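You operate a simulated robot arm through the tools that you are given. There is no shell and no other tool.

You run a simulated robot arm. Do the job below in one go: nothing can be reset, and whatever is moved stays where it is left.

Task
Stir one scoop of curd from the pink cup into the tall clay pot's milk and close the pot.
Fine: stir with the small scoop, stand it back, then put the lid on. Set down upright: small scoop.

Only the result counts: the job must be done as asked and must still hold three seconds after the hand-in. Knocking over, shifting, dropping, spilling or breaking anything else fails it. Lids that push on must go on centred and level and be pressed home; caps that screw on are set level and turned clockwise until they are tight.

Robot
A 7-joint arm with a two-finger parallel gripper, fixed in place. Base frame: the origin is at the foot of the arm, x ahead of it, y to its left, z up. Units: mm, rad, N and s.
With the tool pointing down near the work surface it reaches from about 440 to 920 mm from the base axis. Its first joint turns from -2.496 to 2.496 rad. Payload 3 kg.
The TCP is the grasp point between the finger pads, 30 mm short of the fingertips. In the tool frame z runs along the fingers and y along their closing line. Largest opening 94 mm; finger width 28, thickness 10; the body of the gripper, 50 by 96 mm, starts 55 mm behind the TCP.
Orientation is that of the tool frame in the base frame, as a unit quaternion [w, x, y, z]. With the fingers straight down and closing along the base's y, the tool's x points along the base's -x, its y along +y and its z along -z.

Tools
- The arm moves only by the tool servo_tool. Its argument "targets" is text: rows parted by semicolons, each of 6 numbers parted by spaces: the shift along the tool's x, y, z in mm, then the turn, a rotation vector about the tool's x, y, z in degrees. In form: x y z wx wy wz; .... A call has 1 to 20 rows; each row shifts and turns the commanded pose from where the row before left it, along the tool's axes as they then stand. "gripper" is the gripper command, from -1 (shut) to 1 (fully open), values between in proportion, set as the call begins (left out, the last holds). Each row takes 0.2 s and may step no farther than 50 mm and 0.15 rad from the row before; otherwise, or with a gripper value out of range, the whole call is refused. A pose out of reach is approached as far as the arm can. The call stops where the force on the tool passes 40 N (or 10 N more than at its start, if that is more) or the arm is blocked; 0.2 s more then pass. The fingers move at their own pace (about 72 mm/s each) and stop on an object; they squeeze with about 23 N. The grip force told is the motor's: it shows also when the fingers shut on nothing. Time passes only in rows, and 0.2 s behind the last, so rows that do not move let the fingers close. The reply holds the time, the measured pose of the TCP, the force on the tool along the base axes, the opening and the grip force, in the units named above and with some noise, with the torque about the TCP (base axes, N m) and any sound that the robot's microphone picked up, and new pictures: "show" is both (left out), scene, wrist or none.
- Cameras (640 x 400 px; columns grow to the right, rows downward): "scene" is fixed at [220.1, -650.3, 1622.5]; the picture's right is [0.73, -0.68, 0.00], its down [-0.34, -0.36, -0.87] and it looks along [0.60, 0.64, -0.49] (base axes); focal length 324 px, centre (320, 200). "wrist" rides on the gripper at [76, 14, -102] in the tool frame; the picture's right is [-0.18, 0.98, 0.00], its down [-0.75, -0.14, -0.64] and it looks along [-0.63, -0.12, 0.77] (tool axes); focal length 243 px, centre (320, 200). There is no depth. A picture from a camera that has moved, and an enlarged one, comes with that camera's place and axes in the base frame and with its lens.
- zoom(camera, box): a new picture of the part [left, top, right, bottom] of that camera's present view, enlarged. No time passes.
- finish_job(): hands the job in; it is judged then, once.

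Nothing tells you positions but the pictures and the camera data. Unless the task says otherwise, let go and move clear before handing in.

The tools are called after "Request:" as name(argument=value, ...) on one line, values as JSON. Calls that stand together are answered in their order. servo_tool: Moves the arm, as the interface text tells. Its arguments: {"type":"object","properties":{"targets":{"type":"string"},"gripper":{"type":"number"},"show":{"type":"string","enum":["both","scene","wrist","none"]}},"required":["targets"]} The other tools are called the same way: zoom (camera, box) takes an enlarged picture of a part of a camera's view; finish_job () hands the job in.

At the start:

```text
clock: 0.0
position: [549.5, -5.8, 1255.9]
tcp_rot: [0.0, 0.0, 1.0, -0.001]
ft_force: [0.4, 0.9, 0.2]
wrist_torque: [-0.01, -0.03, -0.02]
opening: 94.0
grasp_force: 0.1
```

scene: 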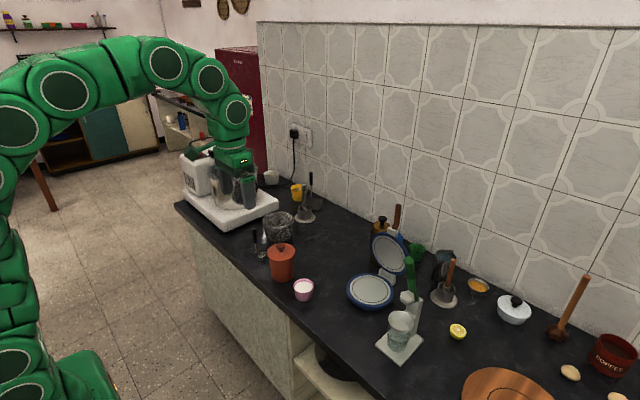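
wrist: 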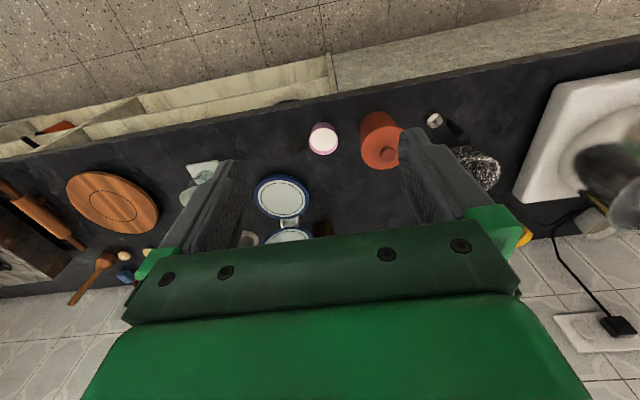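

I see a counter with a red-brown clay pot, a pink cup beside it and several other kitchen things. I'll enlarge the pictures first to find the scoop, the pot's lid and the cup.

Request:
zoom(camera="scene", box=[220, 160, 380, 320])

Request:
zoom(camera="scene", box=[340, 200, 500, 360])

Request:
zoom(camera="wrist", box=[240, 80, 520, 255])

Request:
zoom(camera="scene", box=[440, 240, 640, 400])

```text
2.50 times, centred on (300, 240) of scene
camera zoom: at [220.1, -650.3, 1622.5], right [0.73, -0.68, 0.0], down [-0.34, -0.36, -0.87], along [0.6, 0.64, -0.49], focal length 810 px, centre (370, 100)
```

zoom: 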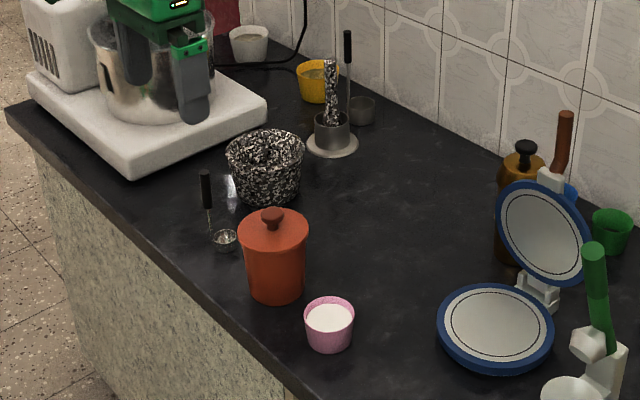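

```text
2.50 times, centred on (420, 280) of scene
camera zoom: at [220.1, -650.3, 1622.5], right [0.73, -0.68, 0.0], down [-0.34, -0.36, -0.87], along [0.6, 0.64, -0.49], focal length 810 px, centre (70, 0)
```

zoom: 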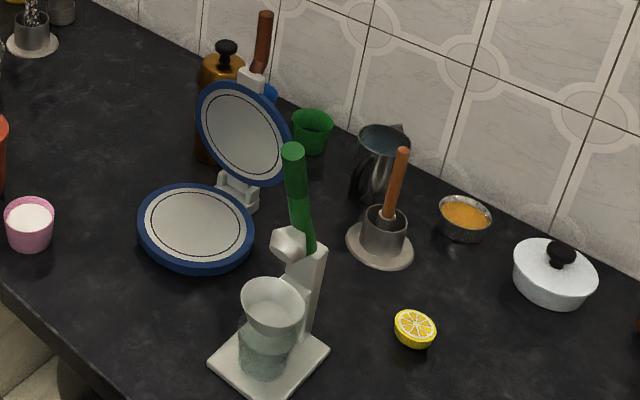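

```text
2.29 times, centred on (380, 168) of wrist
camera zoom: at [473.3, 9.8, 1357.8], right [0.18, 0.98, 0.0], down [0.75, -0.14, 0.64], along [0.63, -0.12, -0.77], focal length 555 px, centre (183, 274)
```

zoom: 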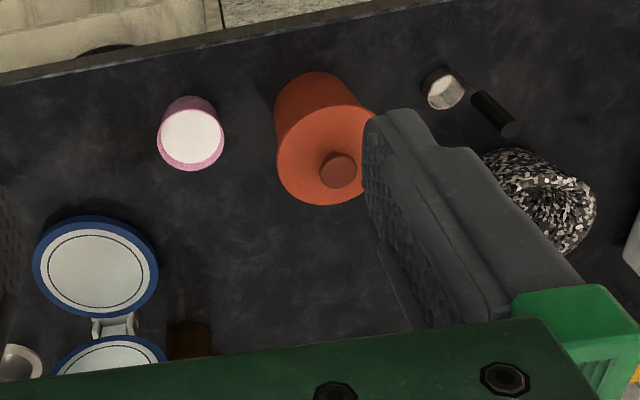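

```text
2.50 times, centred on (540, 320) of scene
camera zoom: at [220.1, -650.3, 1622.5], right [0.73, -0.68, 0.0], down [-0.34, -0.36, -0.87], along [0.6, 0.64, -0.49], focal length 810 px, centre (-230, -100)
```

zoom: 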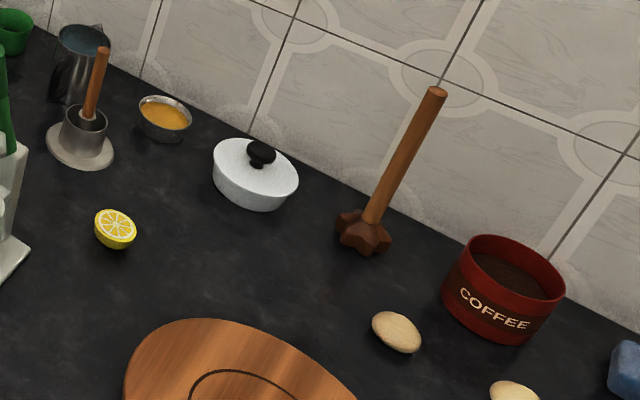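

The clay pot stands at about (737, 98) with its lid on, the pink cup at about (727, -32), and what looks like the small scoop is standing upright at about (718, 233). I'll move the wrist camera closer for better measurements.

Request:
servo_tool(targets="0 38 30 0 0 0; 0 38 30 0 0 0; 0 38 30 0 0 0; 0 36 30 0 0 0; 0 0 0 0 0 0", gripper=1)

```text
clock: 1.2
position: [549.7, 144.8, 1136.2]
tcp_rot: [-0.001, 0.0, 1.0, 0.0]
ft_force: [0.5, 0.5, 0.7]
wrist_torque: [-0.01, 0.02, 0.0]
opening: 93.9
grasp_force: 0.1
camera wrist: at [472.6, 160.2, 1237.6], right [0.19, 0.98, 0.0], down [0.75, -0.14, 0.64], along [0.63, -0.12, -0.77], focal length 243 px, centre (320, 200)
```

scene: 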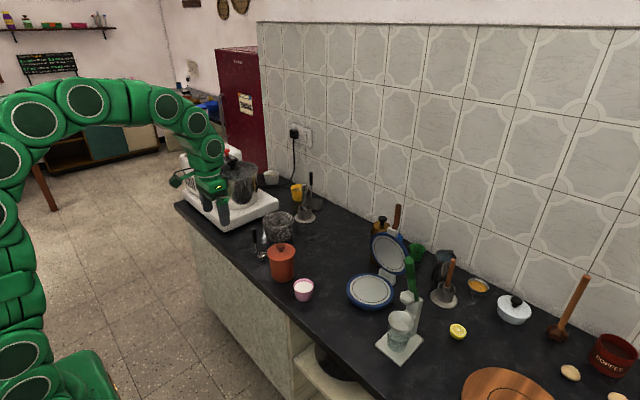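
wrist: 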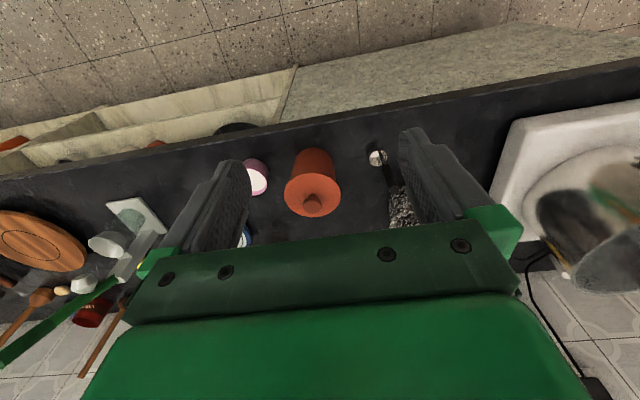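

Request:
zoom(camera="wrist", box=[230, 120, 430, 245])

Request:
zoom(camera="scene", box=[230, 210, 350, 310])

Request:
zoom(camera="scene", box=[245, 220, 309, 260])

```text
3.20 times, centred on (330, 182) of wrist
camera zoom: at [472.6, 160.2, 1237.6], right [0.19, 0.98, 0.0], down [0.75, -0.14, 0.64], along [0.63, -0.12, -0.77], focal length 776 px, centre (288, 256)
```

zoom: 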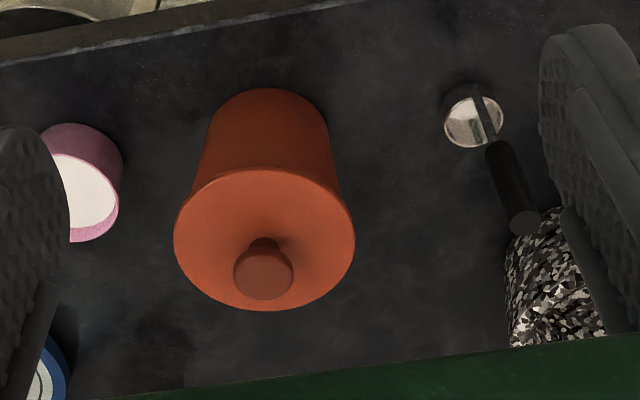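

```text
4.00 times, centred on (290, 260) of scene
camera zoom: at [220.1, -650.3, 1622.5], right [0.73, -0.68, 0.0], down [-0.34, -0.36, -0.87], along [0.6, 0.64, -0.49], focal length 1296 px, centre (440, -40)
```

zoom: 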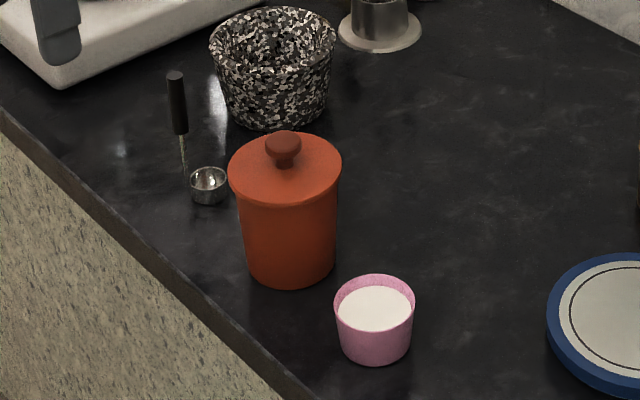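

```text
10.00 times, centred on (277, 240) of scene
camera zoom: at [220.1, -650.3, 1622.5], right [0.73, -0.68, 0.0], down [-0.34, -0.36, -0.87], along [0.6, 0.64, -0.49], focal length 3240 px, centre (750, -200)
```

zoom: 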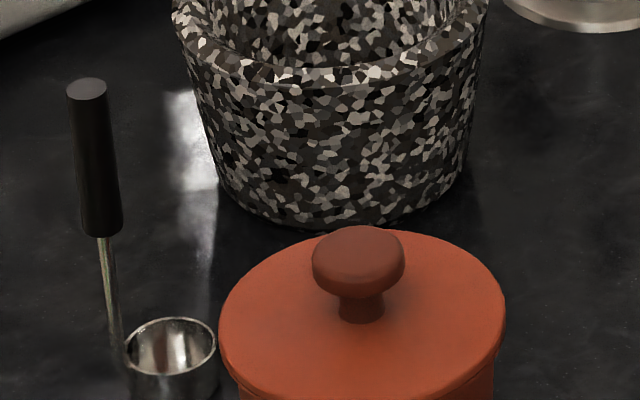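

The scoop is a small upright measuring bowl: its black grip is at about (713, 228), with the grip top near z 949 and the bowl on the +x side. The counter is near z 800 and the lid knob is at about (736, 97, 932). Next I'll move above the knob for a closer measurement.

Request:
servo_tool(targets="-31 -8 15 0 0 0; -31 -8 15 0 0 0; -31 -8 15 0 0 0; -31 -8 15 0 0 0; -31 -8 15 0 0 0; -31 -8 16 0 0 0; 0 0 0 0 0 0", gripper=1)

```text
clock: 2.8
position: [737.2, 97.5, 1045.2]
tcp_rot: [0.0, 0.0, 1.0, 0.0]
ft_force: [-1.3, 0.4, 0.6]
wrist_torque: [0.04, -0.02, 0.0]
opening: 94.1
grasp_force: 0.0
camera wrist: at [660.0, 111.9, 1147.7], right [0.18, 0.98, 0.0], down [0.75, -0.14, 0.64], along [0.63, -0.12, -0.77], focal length 243 px, centre (320, 200)
```

scene: 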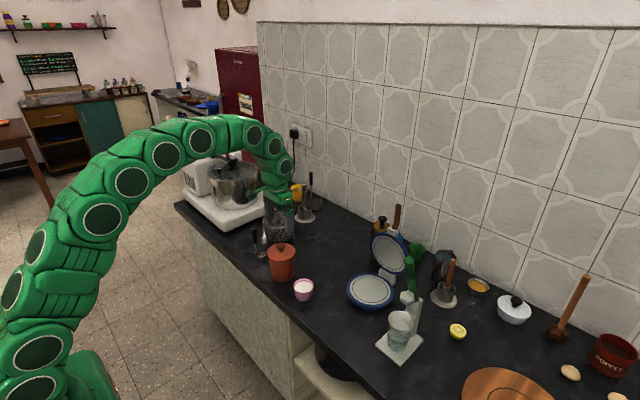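
wrist: 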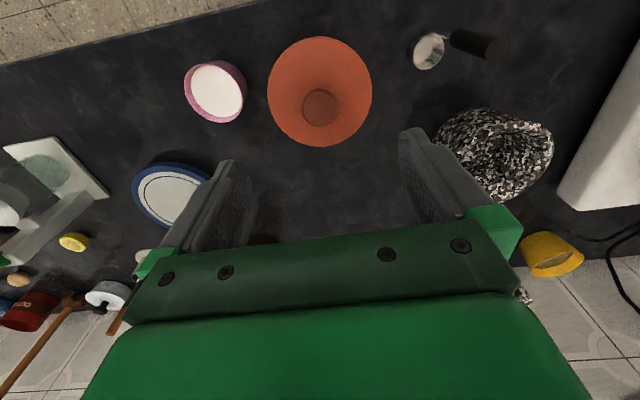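

Good view from above. I'll enlarge it to measure the knob, cup and scoop.

Request:
zoom(camera="wrist", box=[240, 20, 400, 120])

Request:
zoom(camera="wrist", box=[390, 10, 518, 90])

Request:
zoom(camera="wrist", box=[160, 50, 288, 130])

```text
4.00 times, centred on (320, 70) of wrist
camera zoom: at [660.0, 111.9, 1147.7], right [0.18, 0.98, 0.0], down [0.75, -0.14, 0.64], along [0.63, -0.12, -0.77], focal length 970 px, centre (320, 720)
```

zoom: 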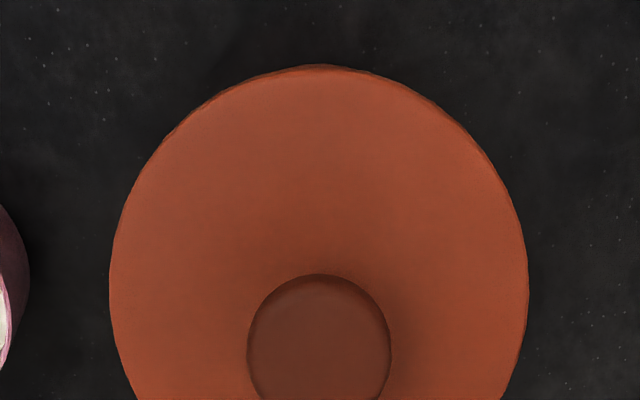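

```text
5.00 times, centred on (454, 50) of wrist
camera zoom: at [660.0, 111.9, 1147.7], right [0.18, 0.98, 0.0], down [0.75, -0.14, 0.64], along [0.63, -0.12, -0.77], focal length 1213 px, centre (-350, 950)
```

zoom: 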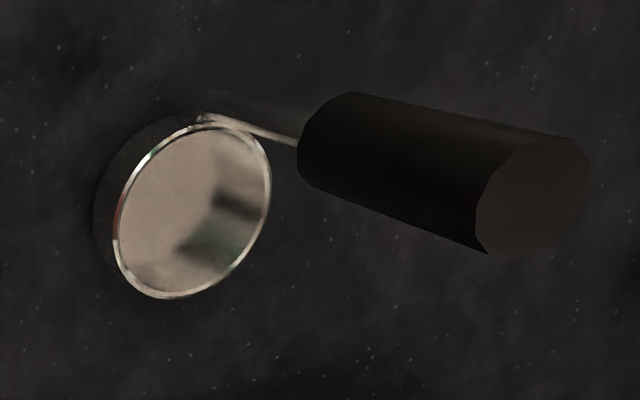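

```text
5.00 times, centred on (224, 90) of wrist
camera zoom: at [660.0, 111.9, 1147.7], right [0.18, 0.98, 0.0], down [0.75, -0.14, 0.64], along [0.63, -0.12, -0.77], focal length 1213 px, centre (800, 750)
```

zoom: 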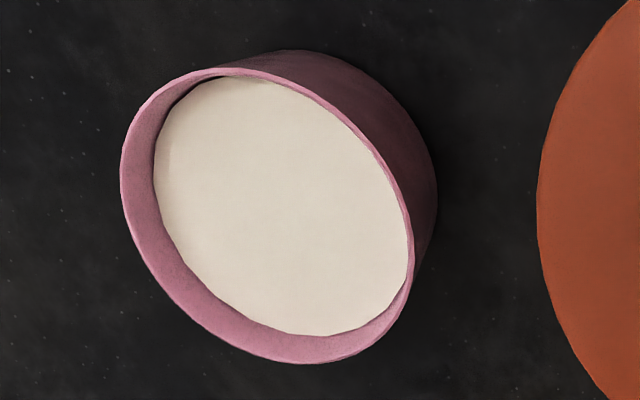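

The knob is about 4 mm toward the base from the TCP and is centred in y. I'll go down to just above grasp height and check.

Request:
servo_tool(targets="2 0 30 0 0 0; 1 0.5 30 0 0 0; 0 0 25 0 0 0; 0 0 0 0 0 0", gripper=1)

Request:
zoom(camera="wrist", box=[200, 80, 440, 230])

Request:
zoom(camera="scene", box=[240, 190, 336, 250])

```text
clock: 3.8
position: [732.1, 95.8, 958.7]
tcp_rot: [0.0, 0.0, 1.0, 0.0]
ft_force: [-0.4, -0.4, 0.5]
wrist_torque: [0.0, 0.01, -0.04]
opening: 93.8
grasp_force: 0.0
camera wrist: at [655.9, 111.5, 1061.3], right [0.18, 0.98, 0.0], down [0.75, -0.14, 0.64], along [0.63, -0.12, -0.77], focal length 243 px, centre (320, 200)
```

scene: 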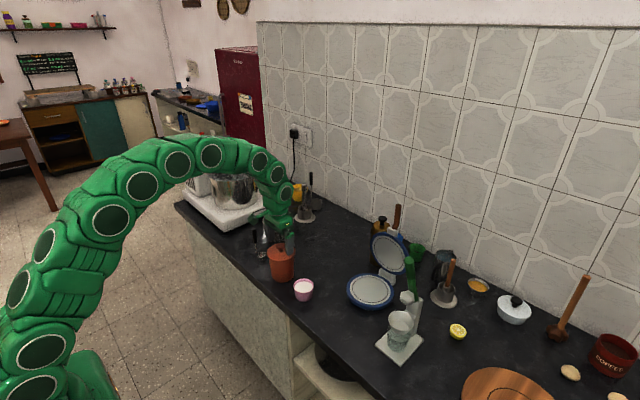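
wrist: 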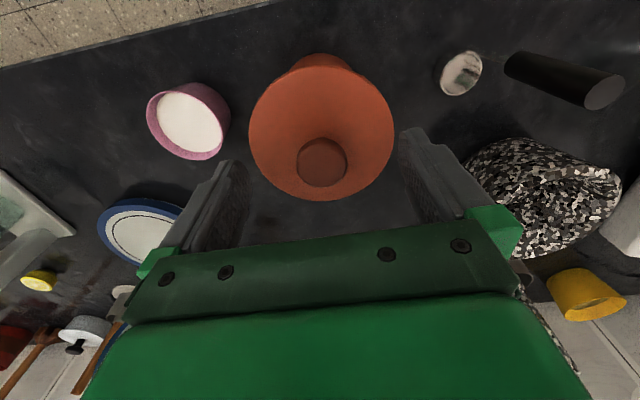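

```text
2.67 times, centred on (320, 155) of wrist
camera zoom: at [655.9, 111.5, 1061.3], right [0.18, 0.98, 0.0], down [0.75, -0.14, 0.64], along [0.63, -0.12, -0.77], focal length 647 px, centre (320, 320)
```

zoom: 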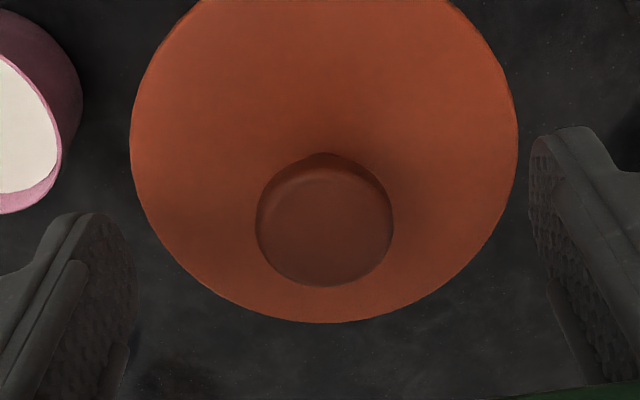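

```text
6.67 times, centred on (288, 220) of scene
camera zoom: at [220.1, -650.3, 1622.5], right [0.73, -0.68, 0.0], down [-0.34, -0.36, -0.87], along [0.6, 0.64, -0.49], focal length 2160 px, centre (533, 67)
```

zoom: 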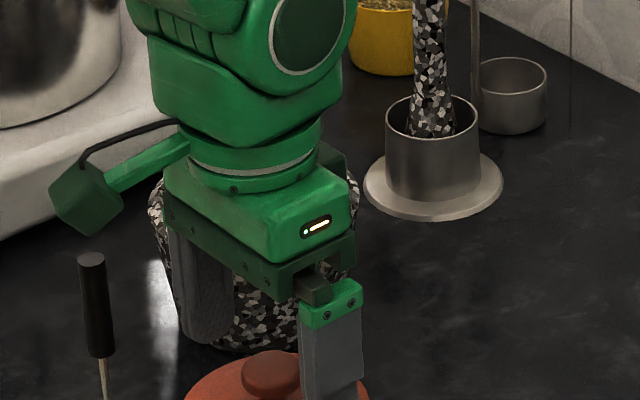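

The knob is nearly centred. I'll make a small correction, go down about 11 mm and close on it.

Request:
servo_tool(targets="1.5 0.8 4 0 0 0; 0 0 4 0 0 0; 0 0 3 0 0 0; 0 0 0 0 0 0", gripper=1, show="none")

Request:
servo_tool(targets="0 0 0 0 0 0; 0 0 0 0 0 0; 0 0 0 0 0 0; 0 0 0 0 0 0; 0 0 0 0 0 0", gripper=-1)

Request:
zoom(camera="wrist", box=[200, 80, 440, 230])

Request:
zoom(camera="scene", box=[240, 215, 336, 275])

```text
clock: 4.8
position: [730.9, 97.8, 948.9]
tcp_rot: [0.0, 0.0, 1.0, 0.0]
ft_force: [1.7, 0.1, -0.6]
wrist_torque: [0.0, -0.02, 0.0]
opening: 94.0
grasp_force: 0.0
```

```text
clock: 6.0
position: [732.5, 97.7, 948.4]
tcp_rot: [0.0, 0.001, 1.0, 0.0]
ft_force: [1.6, -1.8, 2.3]
wrist_torque: [-0.08, -0.09, -0.05]
opening: 30.8
grasp_force: 23.1
camera wrist: at [654.8, 112.6, 1050.7], right [0.18, 0.98, 0.0], down [0.75, -0.14, 0.64], along [0.63, -0.12, -0.77], focal length 243 px, centre (320, 200)
```

scene: 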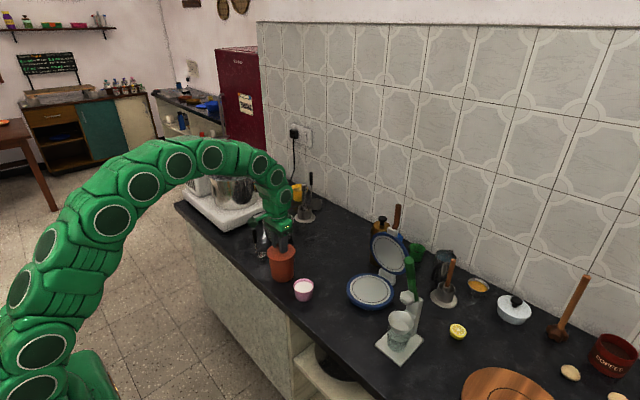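
wrist: 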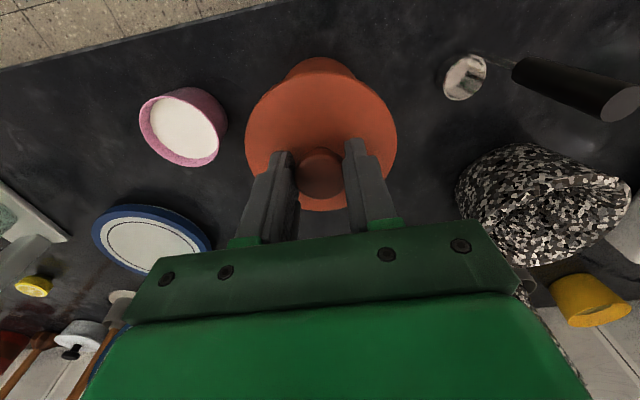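

```text
2.67 times, centred on (320, 155) of wrist
camera zoom: at [654.8, 112.6, 1050.7], right [0.18, 0.98, 0.0], down [0.75, -0.14, 0.64], along [0.63, -0.12, -0.77], focal length 647 px, centre (320, 320)
```

zoom: 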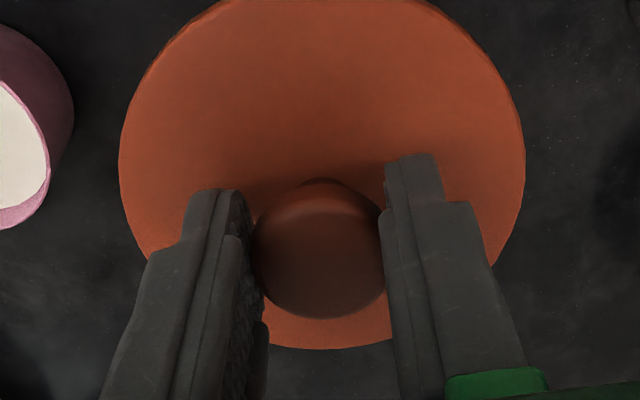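

```text
6.67 times, centred on (288, 245) of scene
camera zoom: at [220.1, -650.3, 1622.5], right [0.73, -0.68, 0.0], down [-0.34, -0.36, -0.87], along [0.6, 0.64, -0.49], focal length 2160 px, centre (533, -100)
```

zoom: 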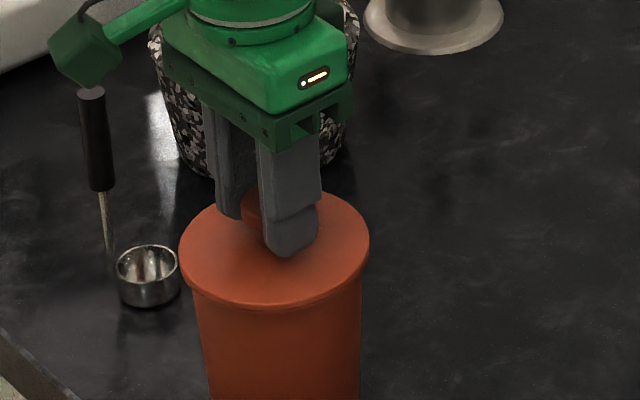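

The knob is held with a 30.8 mm opening. I'll lift straight up slowly and check that only the lid comes up.

Request:
servo_tool(targets="0 0 -3 0 0 0; 0 0 -5 0 0 0; 0 0 -8 0 0 0; 0 0 -14 0 0 0; 0 0 0 0 0 0")

Request:
zoom(camera="scene", box=[240, 215, 336, 275])

```text
clock: 7.2
position: [730.5, 97.2, 979.0]
tcp_rot: [0.0, 0.001, 1.0, 0.0]
ft_force: [-0.2, 0.3, -0.3]
wrist_torque: [-0.01, -0.04, 0.0]
opening: 30.6
grasp_force: 22.3
heard: snap
camera wrist: at [654.7, 112.8, 1081.5], right [0.18, 0.98, 0.0], down [0.75, -0.14, 0.64], along [0.63, -0.12, -0.77], focal length 243 px, centre (320, 200)
```

scene: 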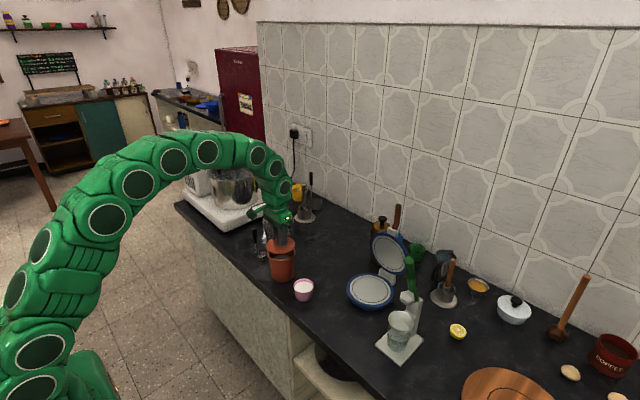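
wrist: 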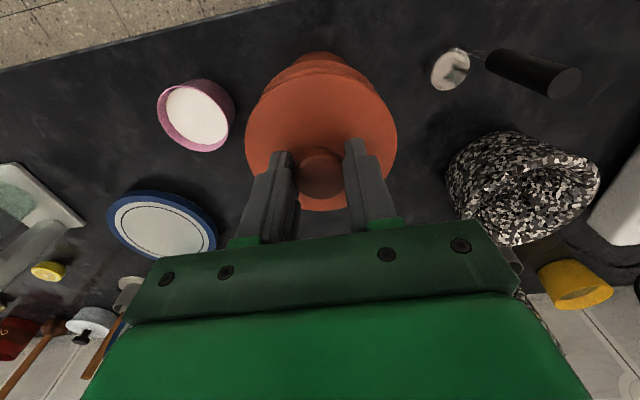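

```text
6.67 times, centred on (288, 245) of scene
camera zoom: at [220.1, -650.3, 1622.5], right [0.73, -0.68, 0.0], down [-0.34, -0.36, -0.87], along [0.6, 0.64, -0.49], focal length 2160 px, centre (533, -100)
```

zoom: 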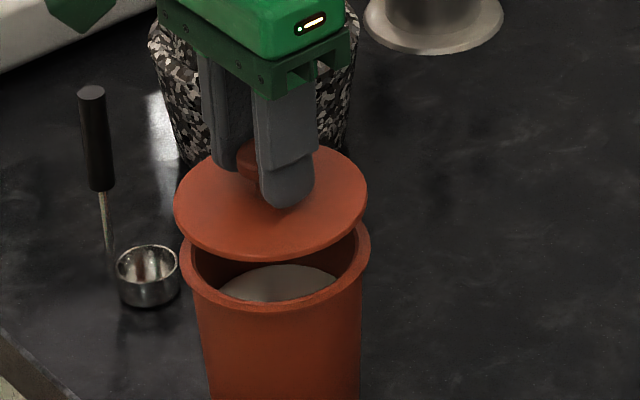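

The lid snapped off cleanly and milk is visible in the pot. I'll carry the lid to the free counter at about (855, 80) and set it down there.

Request:
servo_tool(targets="0 0 -20 0 0 0; -31 -4.25 0 0 0 0; -31 -4.25 0 0 0 0; -31 -4.25 0 0 0 0; -31 -4.25 0 0 0 0; 0 0 35 0 0 0; 0 0 35 0 0 0; 0 0 35 0 0 0; 0 0 0 0 0 0")

Request:
zoom(camera="scene", box=[240, 215, 368, 295])

Request:
zoom(camera="wrist", box=[160, 20, 480, 220])

```text
clock: 9.2
position: [854.7, 81.1, 892.8]
tcp_rot: [0.001, 0.0, 1.0, 0.0]
ft_force: [0.1, -0.4, -0.9]
wrist_torque: [0.0, 0.03, 0.01]
opening: 30.6
grasp_force: 22.5
camera wrist: at [779.0, 95.9, 996.1], right [0.18, 0.98, 0.0], down [0.75, -0.14, 0.64], along [0.63, -0.12, -0.77], focal length 243 px, centre (320, 200)
```

scene: 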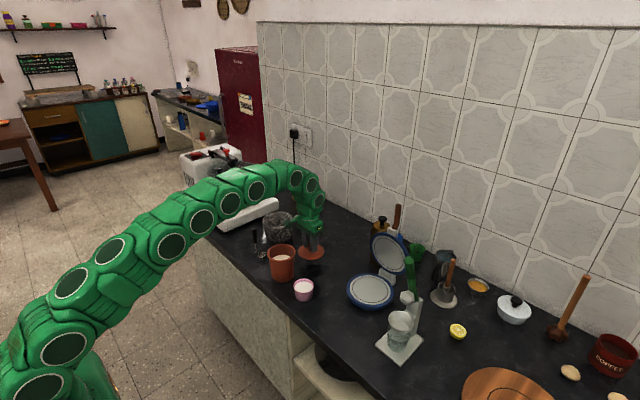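
wrist: 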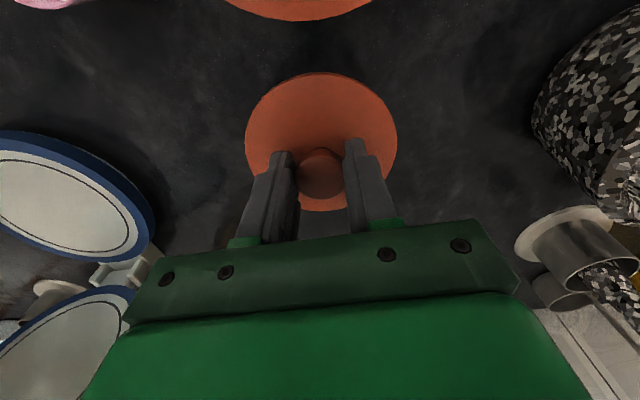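

```text
5.00 times, centred on (304, 255) of scene
camera zoom: at [220.1, -650.3, 1622.5], right [0.73, -0.68, 0.0], down [-0.34, -0.36, -0.87], along [0.6, 0.64, -0.49], focal length 1620 px, centre (400, -75)
```

zoom: 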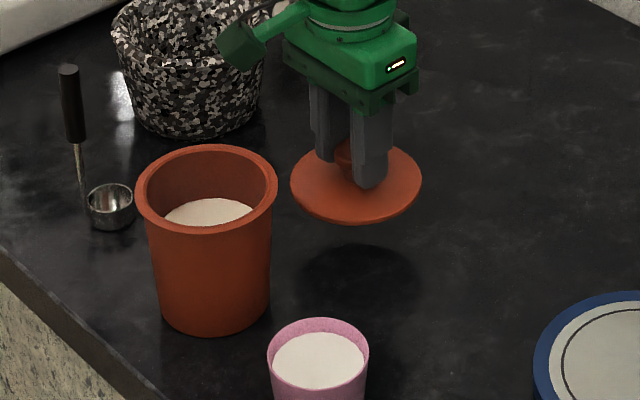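

```text
2.00 times, centred on (320, 120) of wrist
camera zoom: at [779.0, 95.9, 996.1], right [0.18, 0.98, 0.0], down [0.75, -0.14, 0.64], along [0.63, -0.12, -0.77], focal length 485 px, centre (320, 360)
```

zoom: 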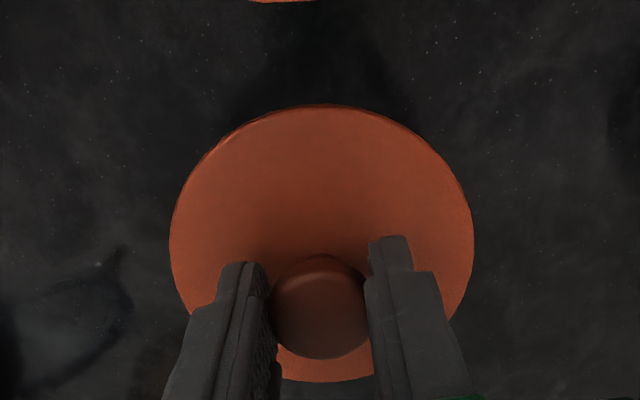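

The lid hangs level above clear counter. I'll lower it gradually and watch for contact.

Request:
servo_tool(targets="0 0 10 0 0 0; 0 0 10 0 0 0; 0 0 5 0 0 0; 0 0 0 0 0 0", show="scene")

Request:
zoom(camera="scene", box=[280, 225, 344, 265])

```text
clock: 10.2
position: [855.1, 81.3, 868.0]
tcp_rot: [-0.001, 0.0, 1.0, 0.0]
ft_force: [0.4, -0.2, -0.9]
wrist_torque: [0.01, 0.0, 0.0]
opening: 30.7
grasp_force: 23.4
```

scene: 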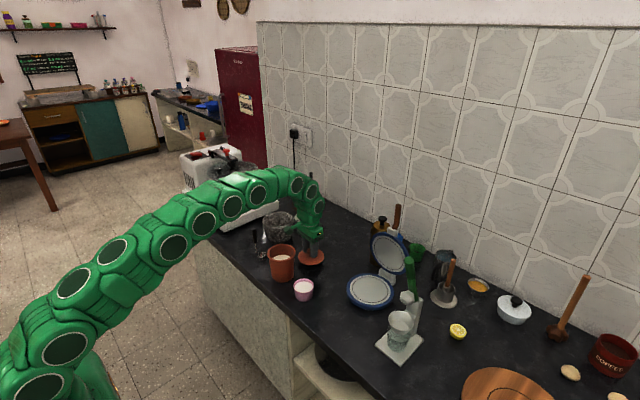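

```text
10.00 times, centred on (312, 245) of scene
camera zoom: at [220.1, -650.3, 1622.5], right [0.73, -0.68, 0.0], down [-0.34, -0.36, -0.87], along [0.6, 0.64, -0.49], focal length 3240 px, centre (400, -250)
```

zoom: 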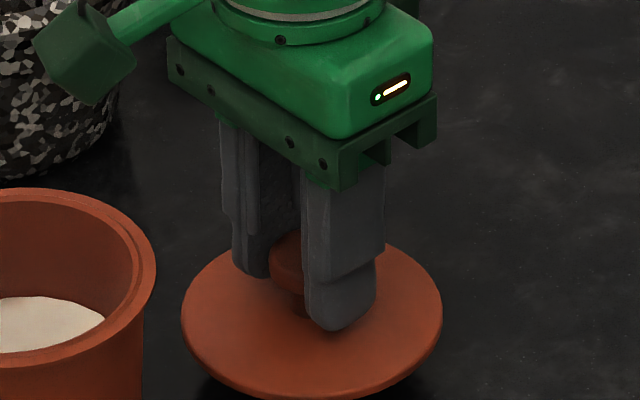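

Request:
servo_tool(targets="0 0 4 0 0 0; 0 0 3 0 0 0; 0 0 0 0 0 0", show="none")

Request:
zoom(camera="scene", box=[280, 235, 344, 275])

```text
clock: 11.0
position: [855.2, 82.0, 861.7]
tcp_rot: [0.0, 0.0, 1.0, 0.0]
ft_force: [0.7, -0.3, -1.1]
wrist_torque: [-0.03, 0.0, 0.01]
opening: 30.6
grasp_force: 23.0
```

```text
10.00 times, centred on (312, 255) of scene
camera zoom: at [220.1, -650.3, 1622.5], right [0.73, -0.68, 0.0], down [-0.34, -0.36, -0.87], along [0.6, 0.64, -0.49], focal length 3240 px, centre (400, -350)
```

zoom: 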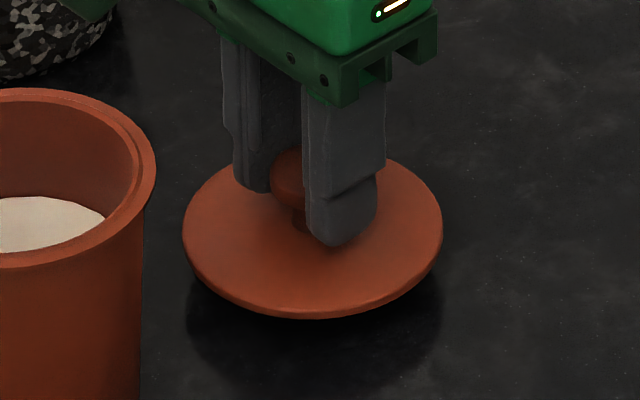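

Request:
servo_tool(targets="0 0 3 0 0 0; 0 0 2 0 0 0; 0 0 0 0 0 0", show="none")

Request:
servo_tool(targets="0 0 2 0 0 0; 0 0 0 0 0 0", show="none")

Request:
zoom(camera="scene", box=[280, 235, 344, 275])

```text
clock: 11.8
position: [854.2, 81.0, 856.3]
tcp_rot: [-0.001, -0.001, 1.0, 0.0]
ft_force: [0.0, -0.2, 0.2]
wrist_torque: [-0.01, 0.0, 0.0]
opening: 30.5
grasp_force: 23.5
```

```text
clock: 12.4
position: [853.9, 81.7, 854.4]
tcp_rot: [0.0, 0.0, 1.0, 0.0]
ft_force: [-0.1, 0.4, -0.6]
wrist_torque: [-0.03, -0.01, 0.01]
opening: 31.0
grasp_force: 23.1
```

```text
10.00 times, centred on (312, 255) of scene
camera zoom: at [220.1, -650.3, 1622.5], right [0.73, -0.68, 0.0], down [-0.34, -0.36, -0.87], along [0.6, 0.64, -0.49], focal length 3240 px, centre (400, -350)
```

zoom: 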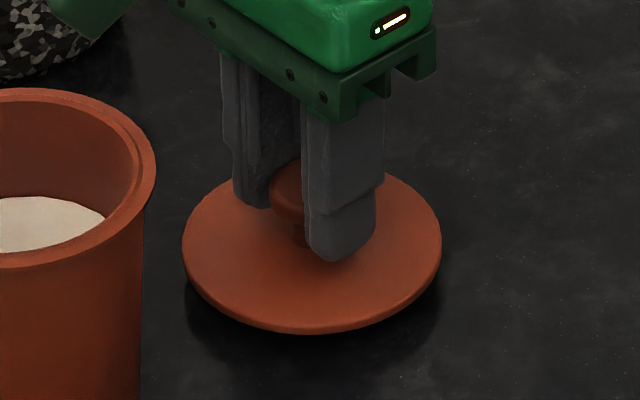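

Request:
servo_tool(targets="0 0 2 0 0 0; 0 0 1 0 0 0; 0 0 0 0 0 0", show="none")

Request:
servo_tool(targets="0 0 1.5 0 0 0; 0 0 0 0 0 0", show="none")

Request:
zoom(camera="scene", box=[280, 235, 344, 275])

```text
clock: 13.2
position: [855.3, 81.5, 851.1]
tcp_rot: [0.001, 0.001, 1.0, 0.0]
ft_force: [0.5, 0.3, -0.4]
wrist_torque: [0.04, -0.02, 0.04]
opening: 30.8
grasp_force: 23.2
```

```text
clock: 13.8
position: [855.2, 80.8, 850.1]
tcp_rot: [0.0, -0.001, 1.0, 0.0]
ft_force: [-0.5, -0.7, -0.3]
wrist_torque: [0.0, 0.01, -0.01]
opening: 30.5
grasp_force: 23.3
```

```text
10.00 times, centred on (312, 255) of scene
camera zoom: at [220.1, -650.3, 1622.5], right [0.73, -0.68, 0.0], down [-0.34, -0.36, -0.87], along [0.6, 0.64, -0.49], focal length 3240 px, centre (400, -350)
```

zoom: 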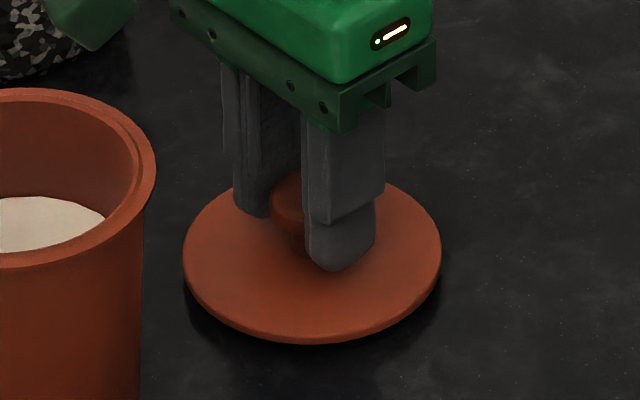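

Request:
servo_tool(targets="0 0 1.5 0 0 0; 0 0 0 0 0 0", show="none")

Request:
servo_tool(targets="0 0 1.5 0 0 0; 0 0 0 0 0 0", show="none")

Request:
servo_tool(targets="0 0 1 0 0 0; 0 0 0 0 0 0", show="none")

Request:
zoom(camera="scene", box=[280, 235, 344, 275])

```text
clock: 14.4
position: [854.6, 80.3, 847.4]
tcp_rot: [0.0, 0.0, 1.0, 0.001]
ft_force: [0.6, 0.5, -1.5]
wrist_torque: [-0.01, 0.03, -0.01]
opening: 30.5
grasp_force: 23.3
```

```text
clock: 15.0
position: [854.4, 82.3, 847.0]
tcp_rot: [0.0, 0.0, 1.0, 0.0]
ft_force: [-0.1, 0.0, 0.3]
wrist_torque: [0.04, -0.03, 0.0]
opening: 30.4
grasp_force: 22.7
```

```text
clock: 15.6
position: [855.5, 81.5, 846.9]
tcp_rot: [-0.001, 0.0, 1.0, -0.001]
ft_force: [0.0, -0.4, -0.2]
wrist_torque: [0.02, 0.02, -0.01]
opening: 30.3
grasp_force: 23.1
```

```text
10.00 times, centred on (312, 255) of scene
camera zoom: at [220.1, -650.3, 1622.5], right [0.73, -0.68, 0.0], down [-0.34, -0.36, -0.87], along [0.6, 0.64, -0.49], focal length 3240 px, centre (400, -350)
```

zoom: 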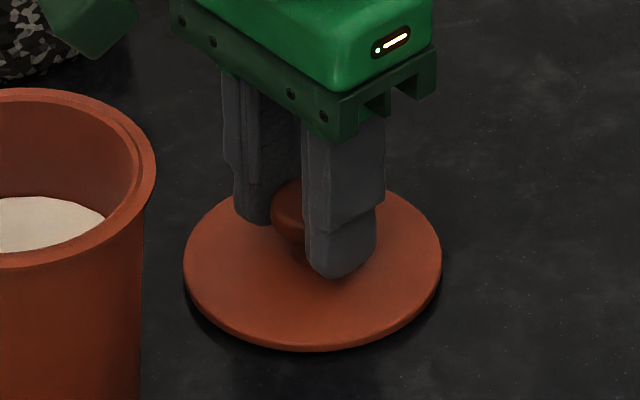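

Request:
servo_tool(targets="0 0 1.5 0 0 0; 0 0 0 0 0 0", show="none")

Request:
servo_tool(targets="0 0 1.5 0 0 0; 0 0 0 0 0 0", show="none")

Request:
servo_tool(targets="0 0 1.5 0 0 0; 0 0 0 0 0 0", show="none")

Request:
zoom(camera="scene", box=[280, 235, 344, 275])

```text
clock: 16.2
position: [854.9, 80.8, 845.6]
tcp_rot: [0.0, 0.0, 1.0, 0.0]
ft_force: [-0.2, 0.0, -0.7]
wrist_torque: [0.03, -0.01, 0.01]
opening: 30.8
grasp_force: 23.2
```

```text
clock: 16.8
position: [855.9, 81.6, 844.1]
tcp_rot: [0.0, 0.001, 1.0, 0.0]
ft_force: [0.6, -0.7, 0.1]
wrist_torque: [-0.01, -0.04, -0.01]
opening: 30.5
grasp_force: 22.7
```

```text
clock: 17.4
position: [856.2, 81.3, 842.5]
tcp_rot: [0.001, 0.0, 1.0, 0.0]
ft_force: [-4.8, -0.3, 22.9]
wrist_torque: [-0.02, 0.18, -0.08]
opening: 30.6
grasp_force: 23.3
```

```text
10.00 times, centred on (312, 255) of scene
camera zoom: at [220.1, -650.3, 1622.5], right [0.73, -0.68, 0.0], down [-0.34, -0.36, -0.87], along [0.6, 0.64, -0.49], focal length 3240 px, centre (400, -350)
```

zoom: 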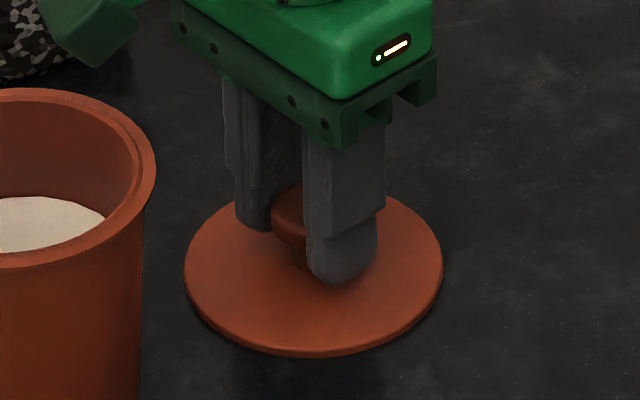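

The lid has touched the counter (23 N). I'll ease off 1 mm, let go, then rise.

Request:
servo_tool(targets="0 0 -1 0 0 0; 0 0 0 0 0 0", show="none")

Request:
servo_tool(targets="0 0 0 0 0 0; 0 0 0 0 0 0; 0 0 0 0 0 0; 0 0 0 0 0 0; 0 0 -15 0 0 0; 0 0 -35 0 0 0; 0 0 -45 0 0 0; 0 0 -45 0 0 0; 0 0 0 0 0 0", gripper=1)

Request:
zoom(camera="scene", box=[240, 215, 368, 295])

Request:
zoom(camera="wrist", box=[160, 0, 480, 200])

```text
clock: 18.0
position: [855.5, 80.5, 842.9]
tcp_rot: [0.0, 0.0, 1.0, -0.001]
ft_force: [7.3, 0.1, 11.7]
wrist_torque: [-0.05, -0.37, -0.04]
opening: 30.6
grasp_force: 22.9
```

```text
clock: 20.0
position: [856.3, 81.8, 981.5]
tcp_rot: [-0.001, 0.0, 1.0, 0.0]
ft_force: [0.3, -0.7, 0.5]
wrist_torque: [-0.01, -0.02, 0.02]
opening: 94.2
grasp_force: 0.1
camera wrist: at [778.9, 96.9, 1084.0], right [0.18, 0.98, 0.0], down [0.75, -0.14, 0.64], along [0.63, -0.12, -0.77], focal length 243 px, centre (320, 200)
```

scene: 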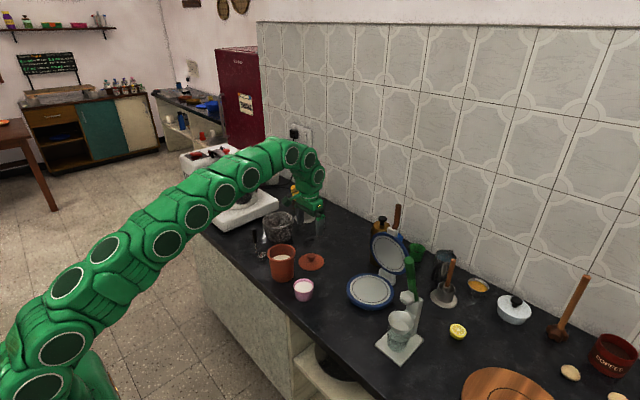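
wrist: 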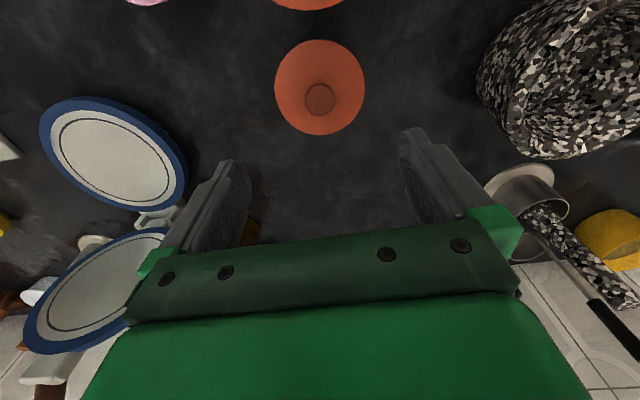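

```text
5.00 times, centred on (304, 255) of scene
camera zoom: at [220.1, -650.3, 1622.5], right [0.73, -0.68, 0.0], down [-0.34, -0.36, -0.87], along [0.6, 0.64, -0.49], focal length 1620 px, centre (400, -75)
```

zoom: 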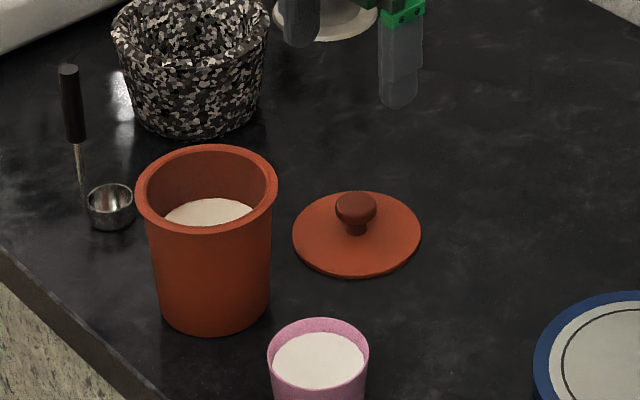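

```text
2.00 times, centred on (320, 100) of wrist
camera zoom: at [778.9, 96.9, 1084.0], right [0.18, 0.98, 0.0], down [0.75, -0.14, 0.64], along [0.63, -0.12, -0.77], focal length 485 px, centre (320, 400)
```

zoom: 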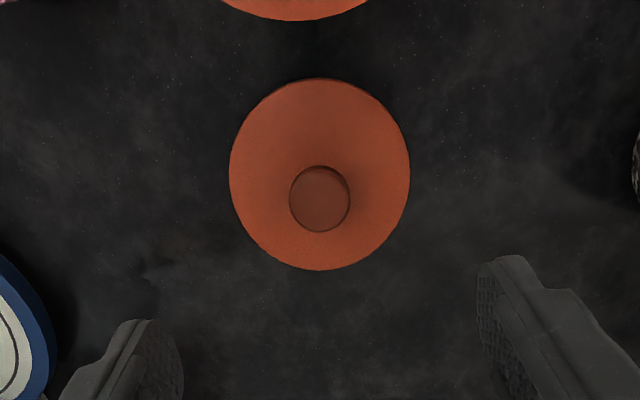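

The lid rests flat on the counter, and the pot and milk are undisturbed. Next I'll move above the scoop.

Request:
servo_tool(targets="0 0 -30 0 0 0; 28.6 29.3 0 0 0 0; 28.6 29.3 0 0 0 0; 28.6 29.3 0 0 0 0; 28.6 29.3 0 0 0 0; 28.6 29.3 0 0 0 0; 0 0 0 0 0 0", gripper=1)

Request:
zoom(camera="wrist", box=[240, 20, 432, 140])

Request:
zoom(camera="wrist", box=[200, 0, 520, 200])

```text
clock: 21.6
position: [710.7, 226.7, 1012.9]
tcp_rot: [-0.001, 0.002, 1.0, 0.0]
ft_force: [-0.3, 0.4, -0.2]
wrist_torque: [-0.01, -0.01, -0.04]
opening: 93.7
grasp_force: 0.1
camera wrist: at [634.1, 242.0, 1115.5], right [0.19, 0.98, 0.0], down [0.75, -0.14, 0.64], along [0.63, -0.12, -0.77], focal length 243 px, centre (320, 200)
```

scene: 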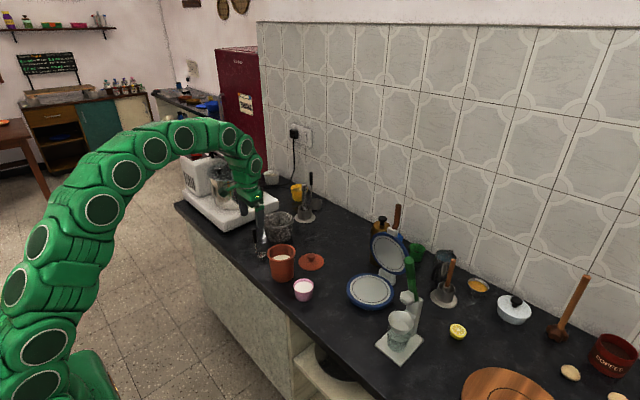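
wrist: 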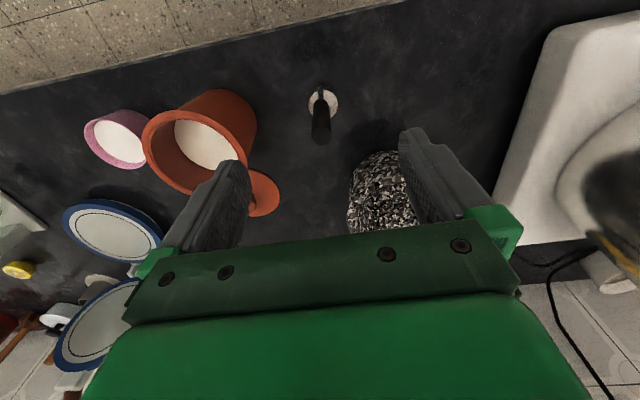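

```text
3.33 times, centred on (336, 80) of wrist
camera zoom: at [634.1, 242.0, 1115.5], right [0.19, 0.98, 0.0], down [0.75, -0.14, 0.64], along [0.63, -0.12, -0.77], focal length 809 px, centre (267, 600)
```

zoom: 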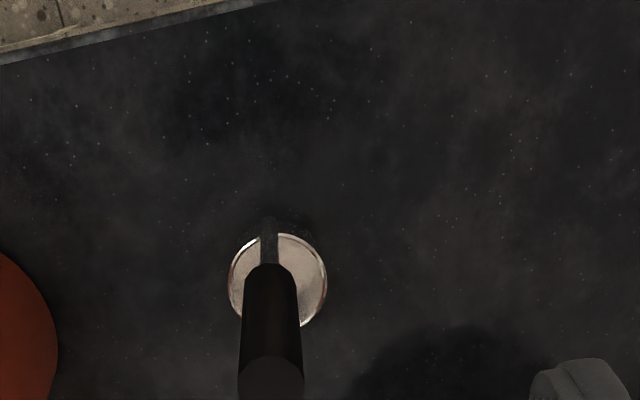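

```text
2.00 times, centred on (360, 100) of wrist
camera zoom: at [634.1, 242.0, 1115.5], right [0.19, 0.98, 0.0], down [0.75, -0.14, 0.64], along [0.63, -0.12, -0.77], focal length 485 px, centre (240, 400)
```

zoom: 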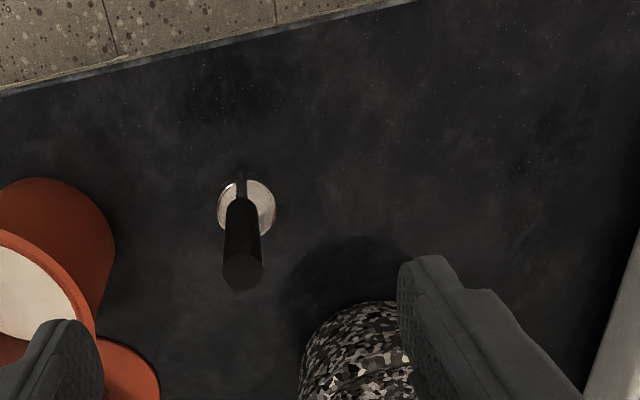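

The grip is about 2 mm in +x and 1 mm in +y from the TCP. I'll go down around it to z of about 927, open, and check before closing.

Request:
servo_tool(targets="-2 0.8 30 0 0 0; 0 0 30 0 0 0; 0 0 26 0 0 0; 0 0 0 0 0 0", gripper=1)

Request:
zoom(camera="wrist", box=[200, 80, 440, 230])

Request:
zoom(camera="scene", box=[235, 205, 315, 255])

```text
clock: 22.6
position: [713.3, 228.4, 927.2]
tcp_rot: [0.0, -0.001, 1.0, 0.0]
ft_force: [-0.3, -0.3, 0.7]
wrist_torque: [0.0, -0.02, -0.02]
opening: 94.2
grasp_force: 0.0
camera wrist: at [636.7, 243.2, 1029.1], right [0.18, 0.98, 0.0], down [0.75, -0.14, 0.64], along [0.63, -0.12, -0.77], focal length 243 px, centre (320, 200)
```

scene: 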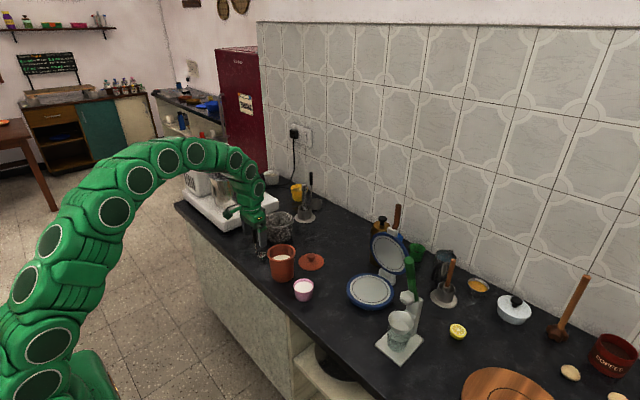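
wrist: 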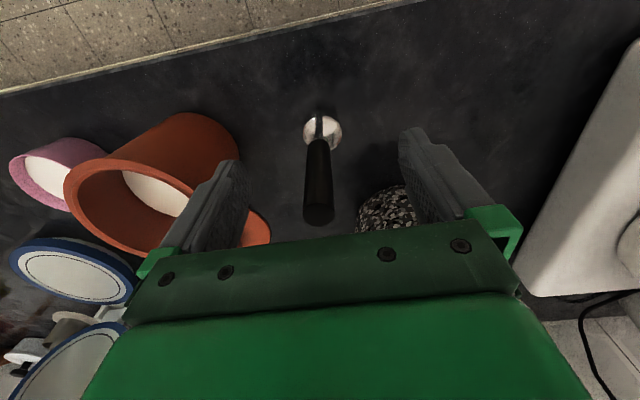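

```text
2.67 times, centred on (320, 155) of wrist
camera zoom: at [636.7, 243.2, 1029.1], right [0.18, 0.98, 0.0], down [0.75, -0.14, 0.64], along [0.63, -0.12, -0.77], focal length 647 px, centre (320, 320)
```

zoom: 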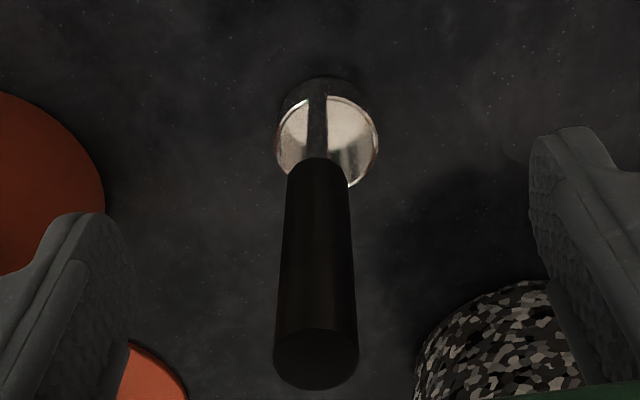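

```text
8.00 times, centred on (275, 230) of scene
camera zoom: at [220.1, -650.3, 1622.5], right [0.73, -0.68, 0.0], down [-0.34, -0.36, -0.87], along [0.6, 0.64, -0.49], focal length 2592 px, centre (680, -40)
```

zoom: 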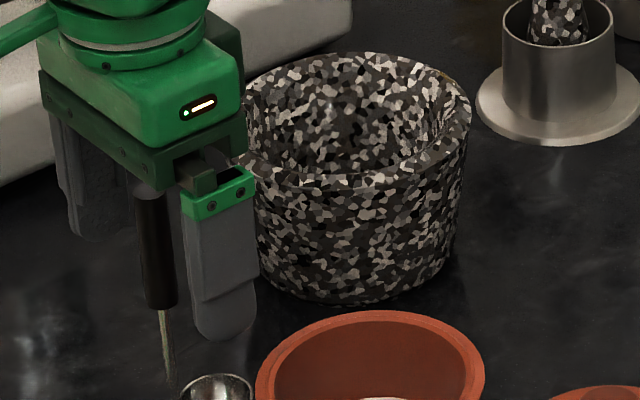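

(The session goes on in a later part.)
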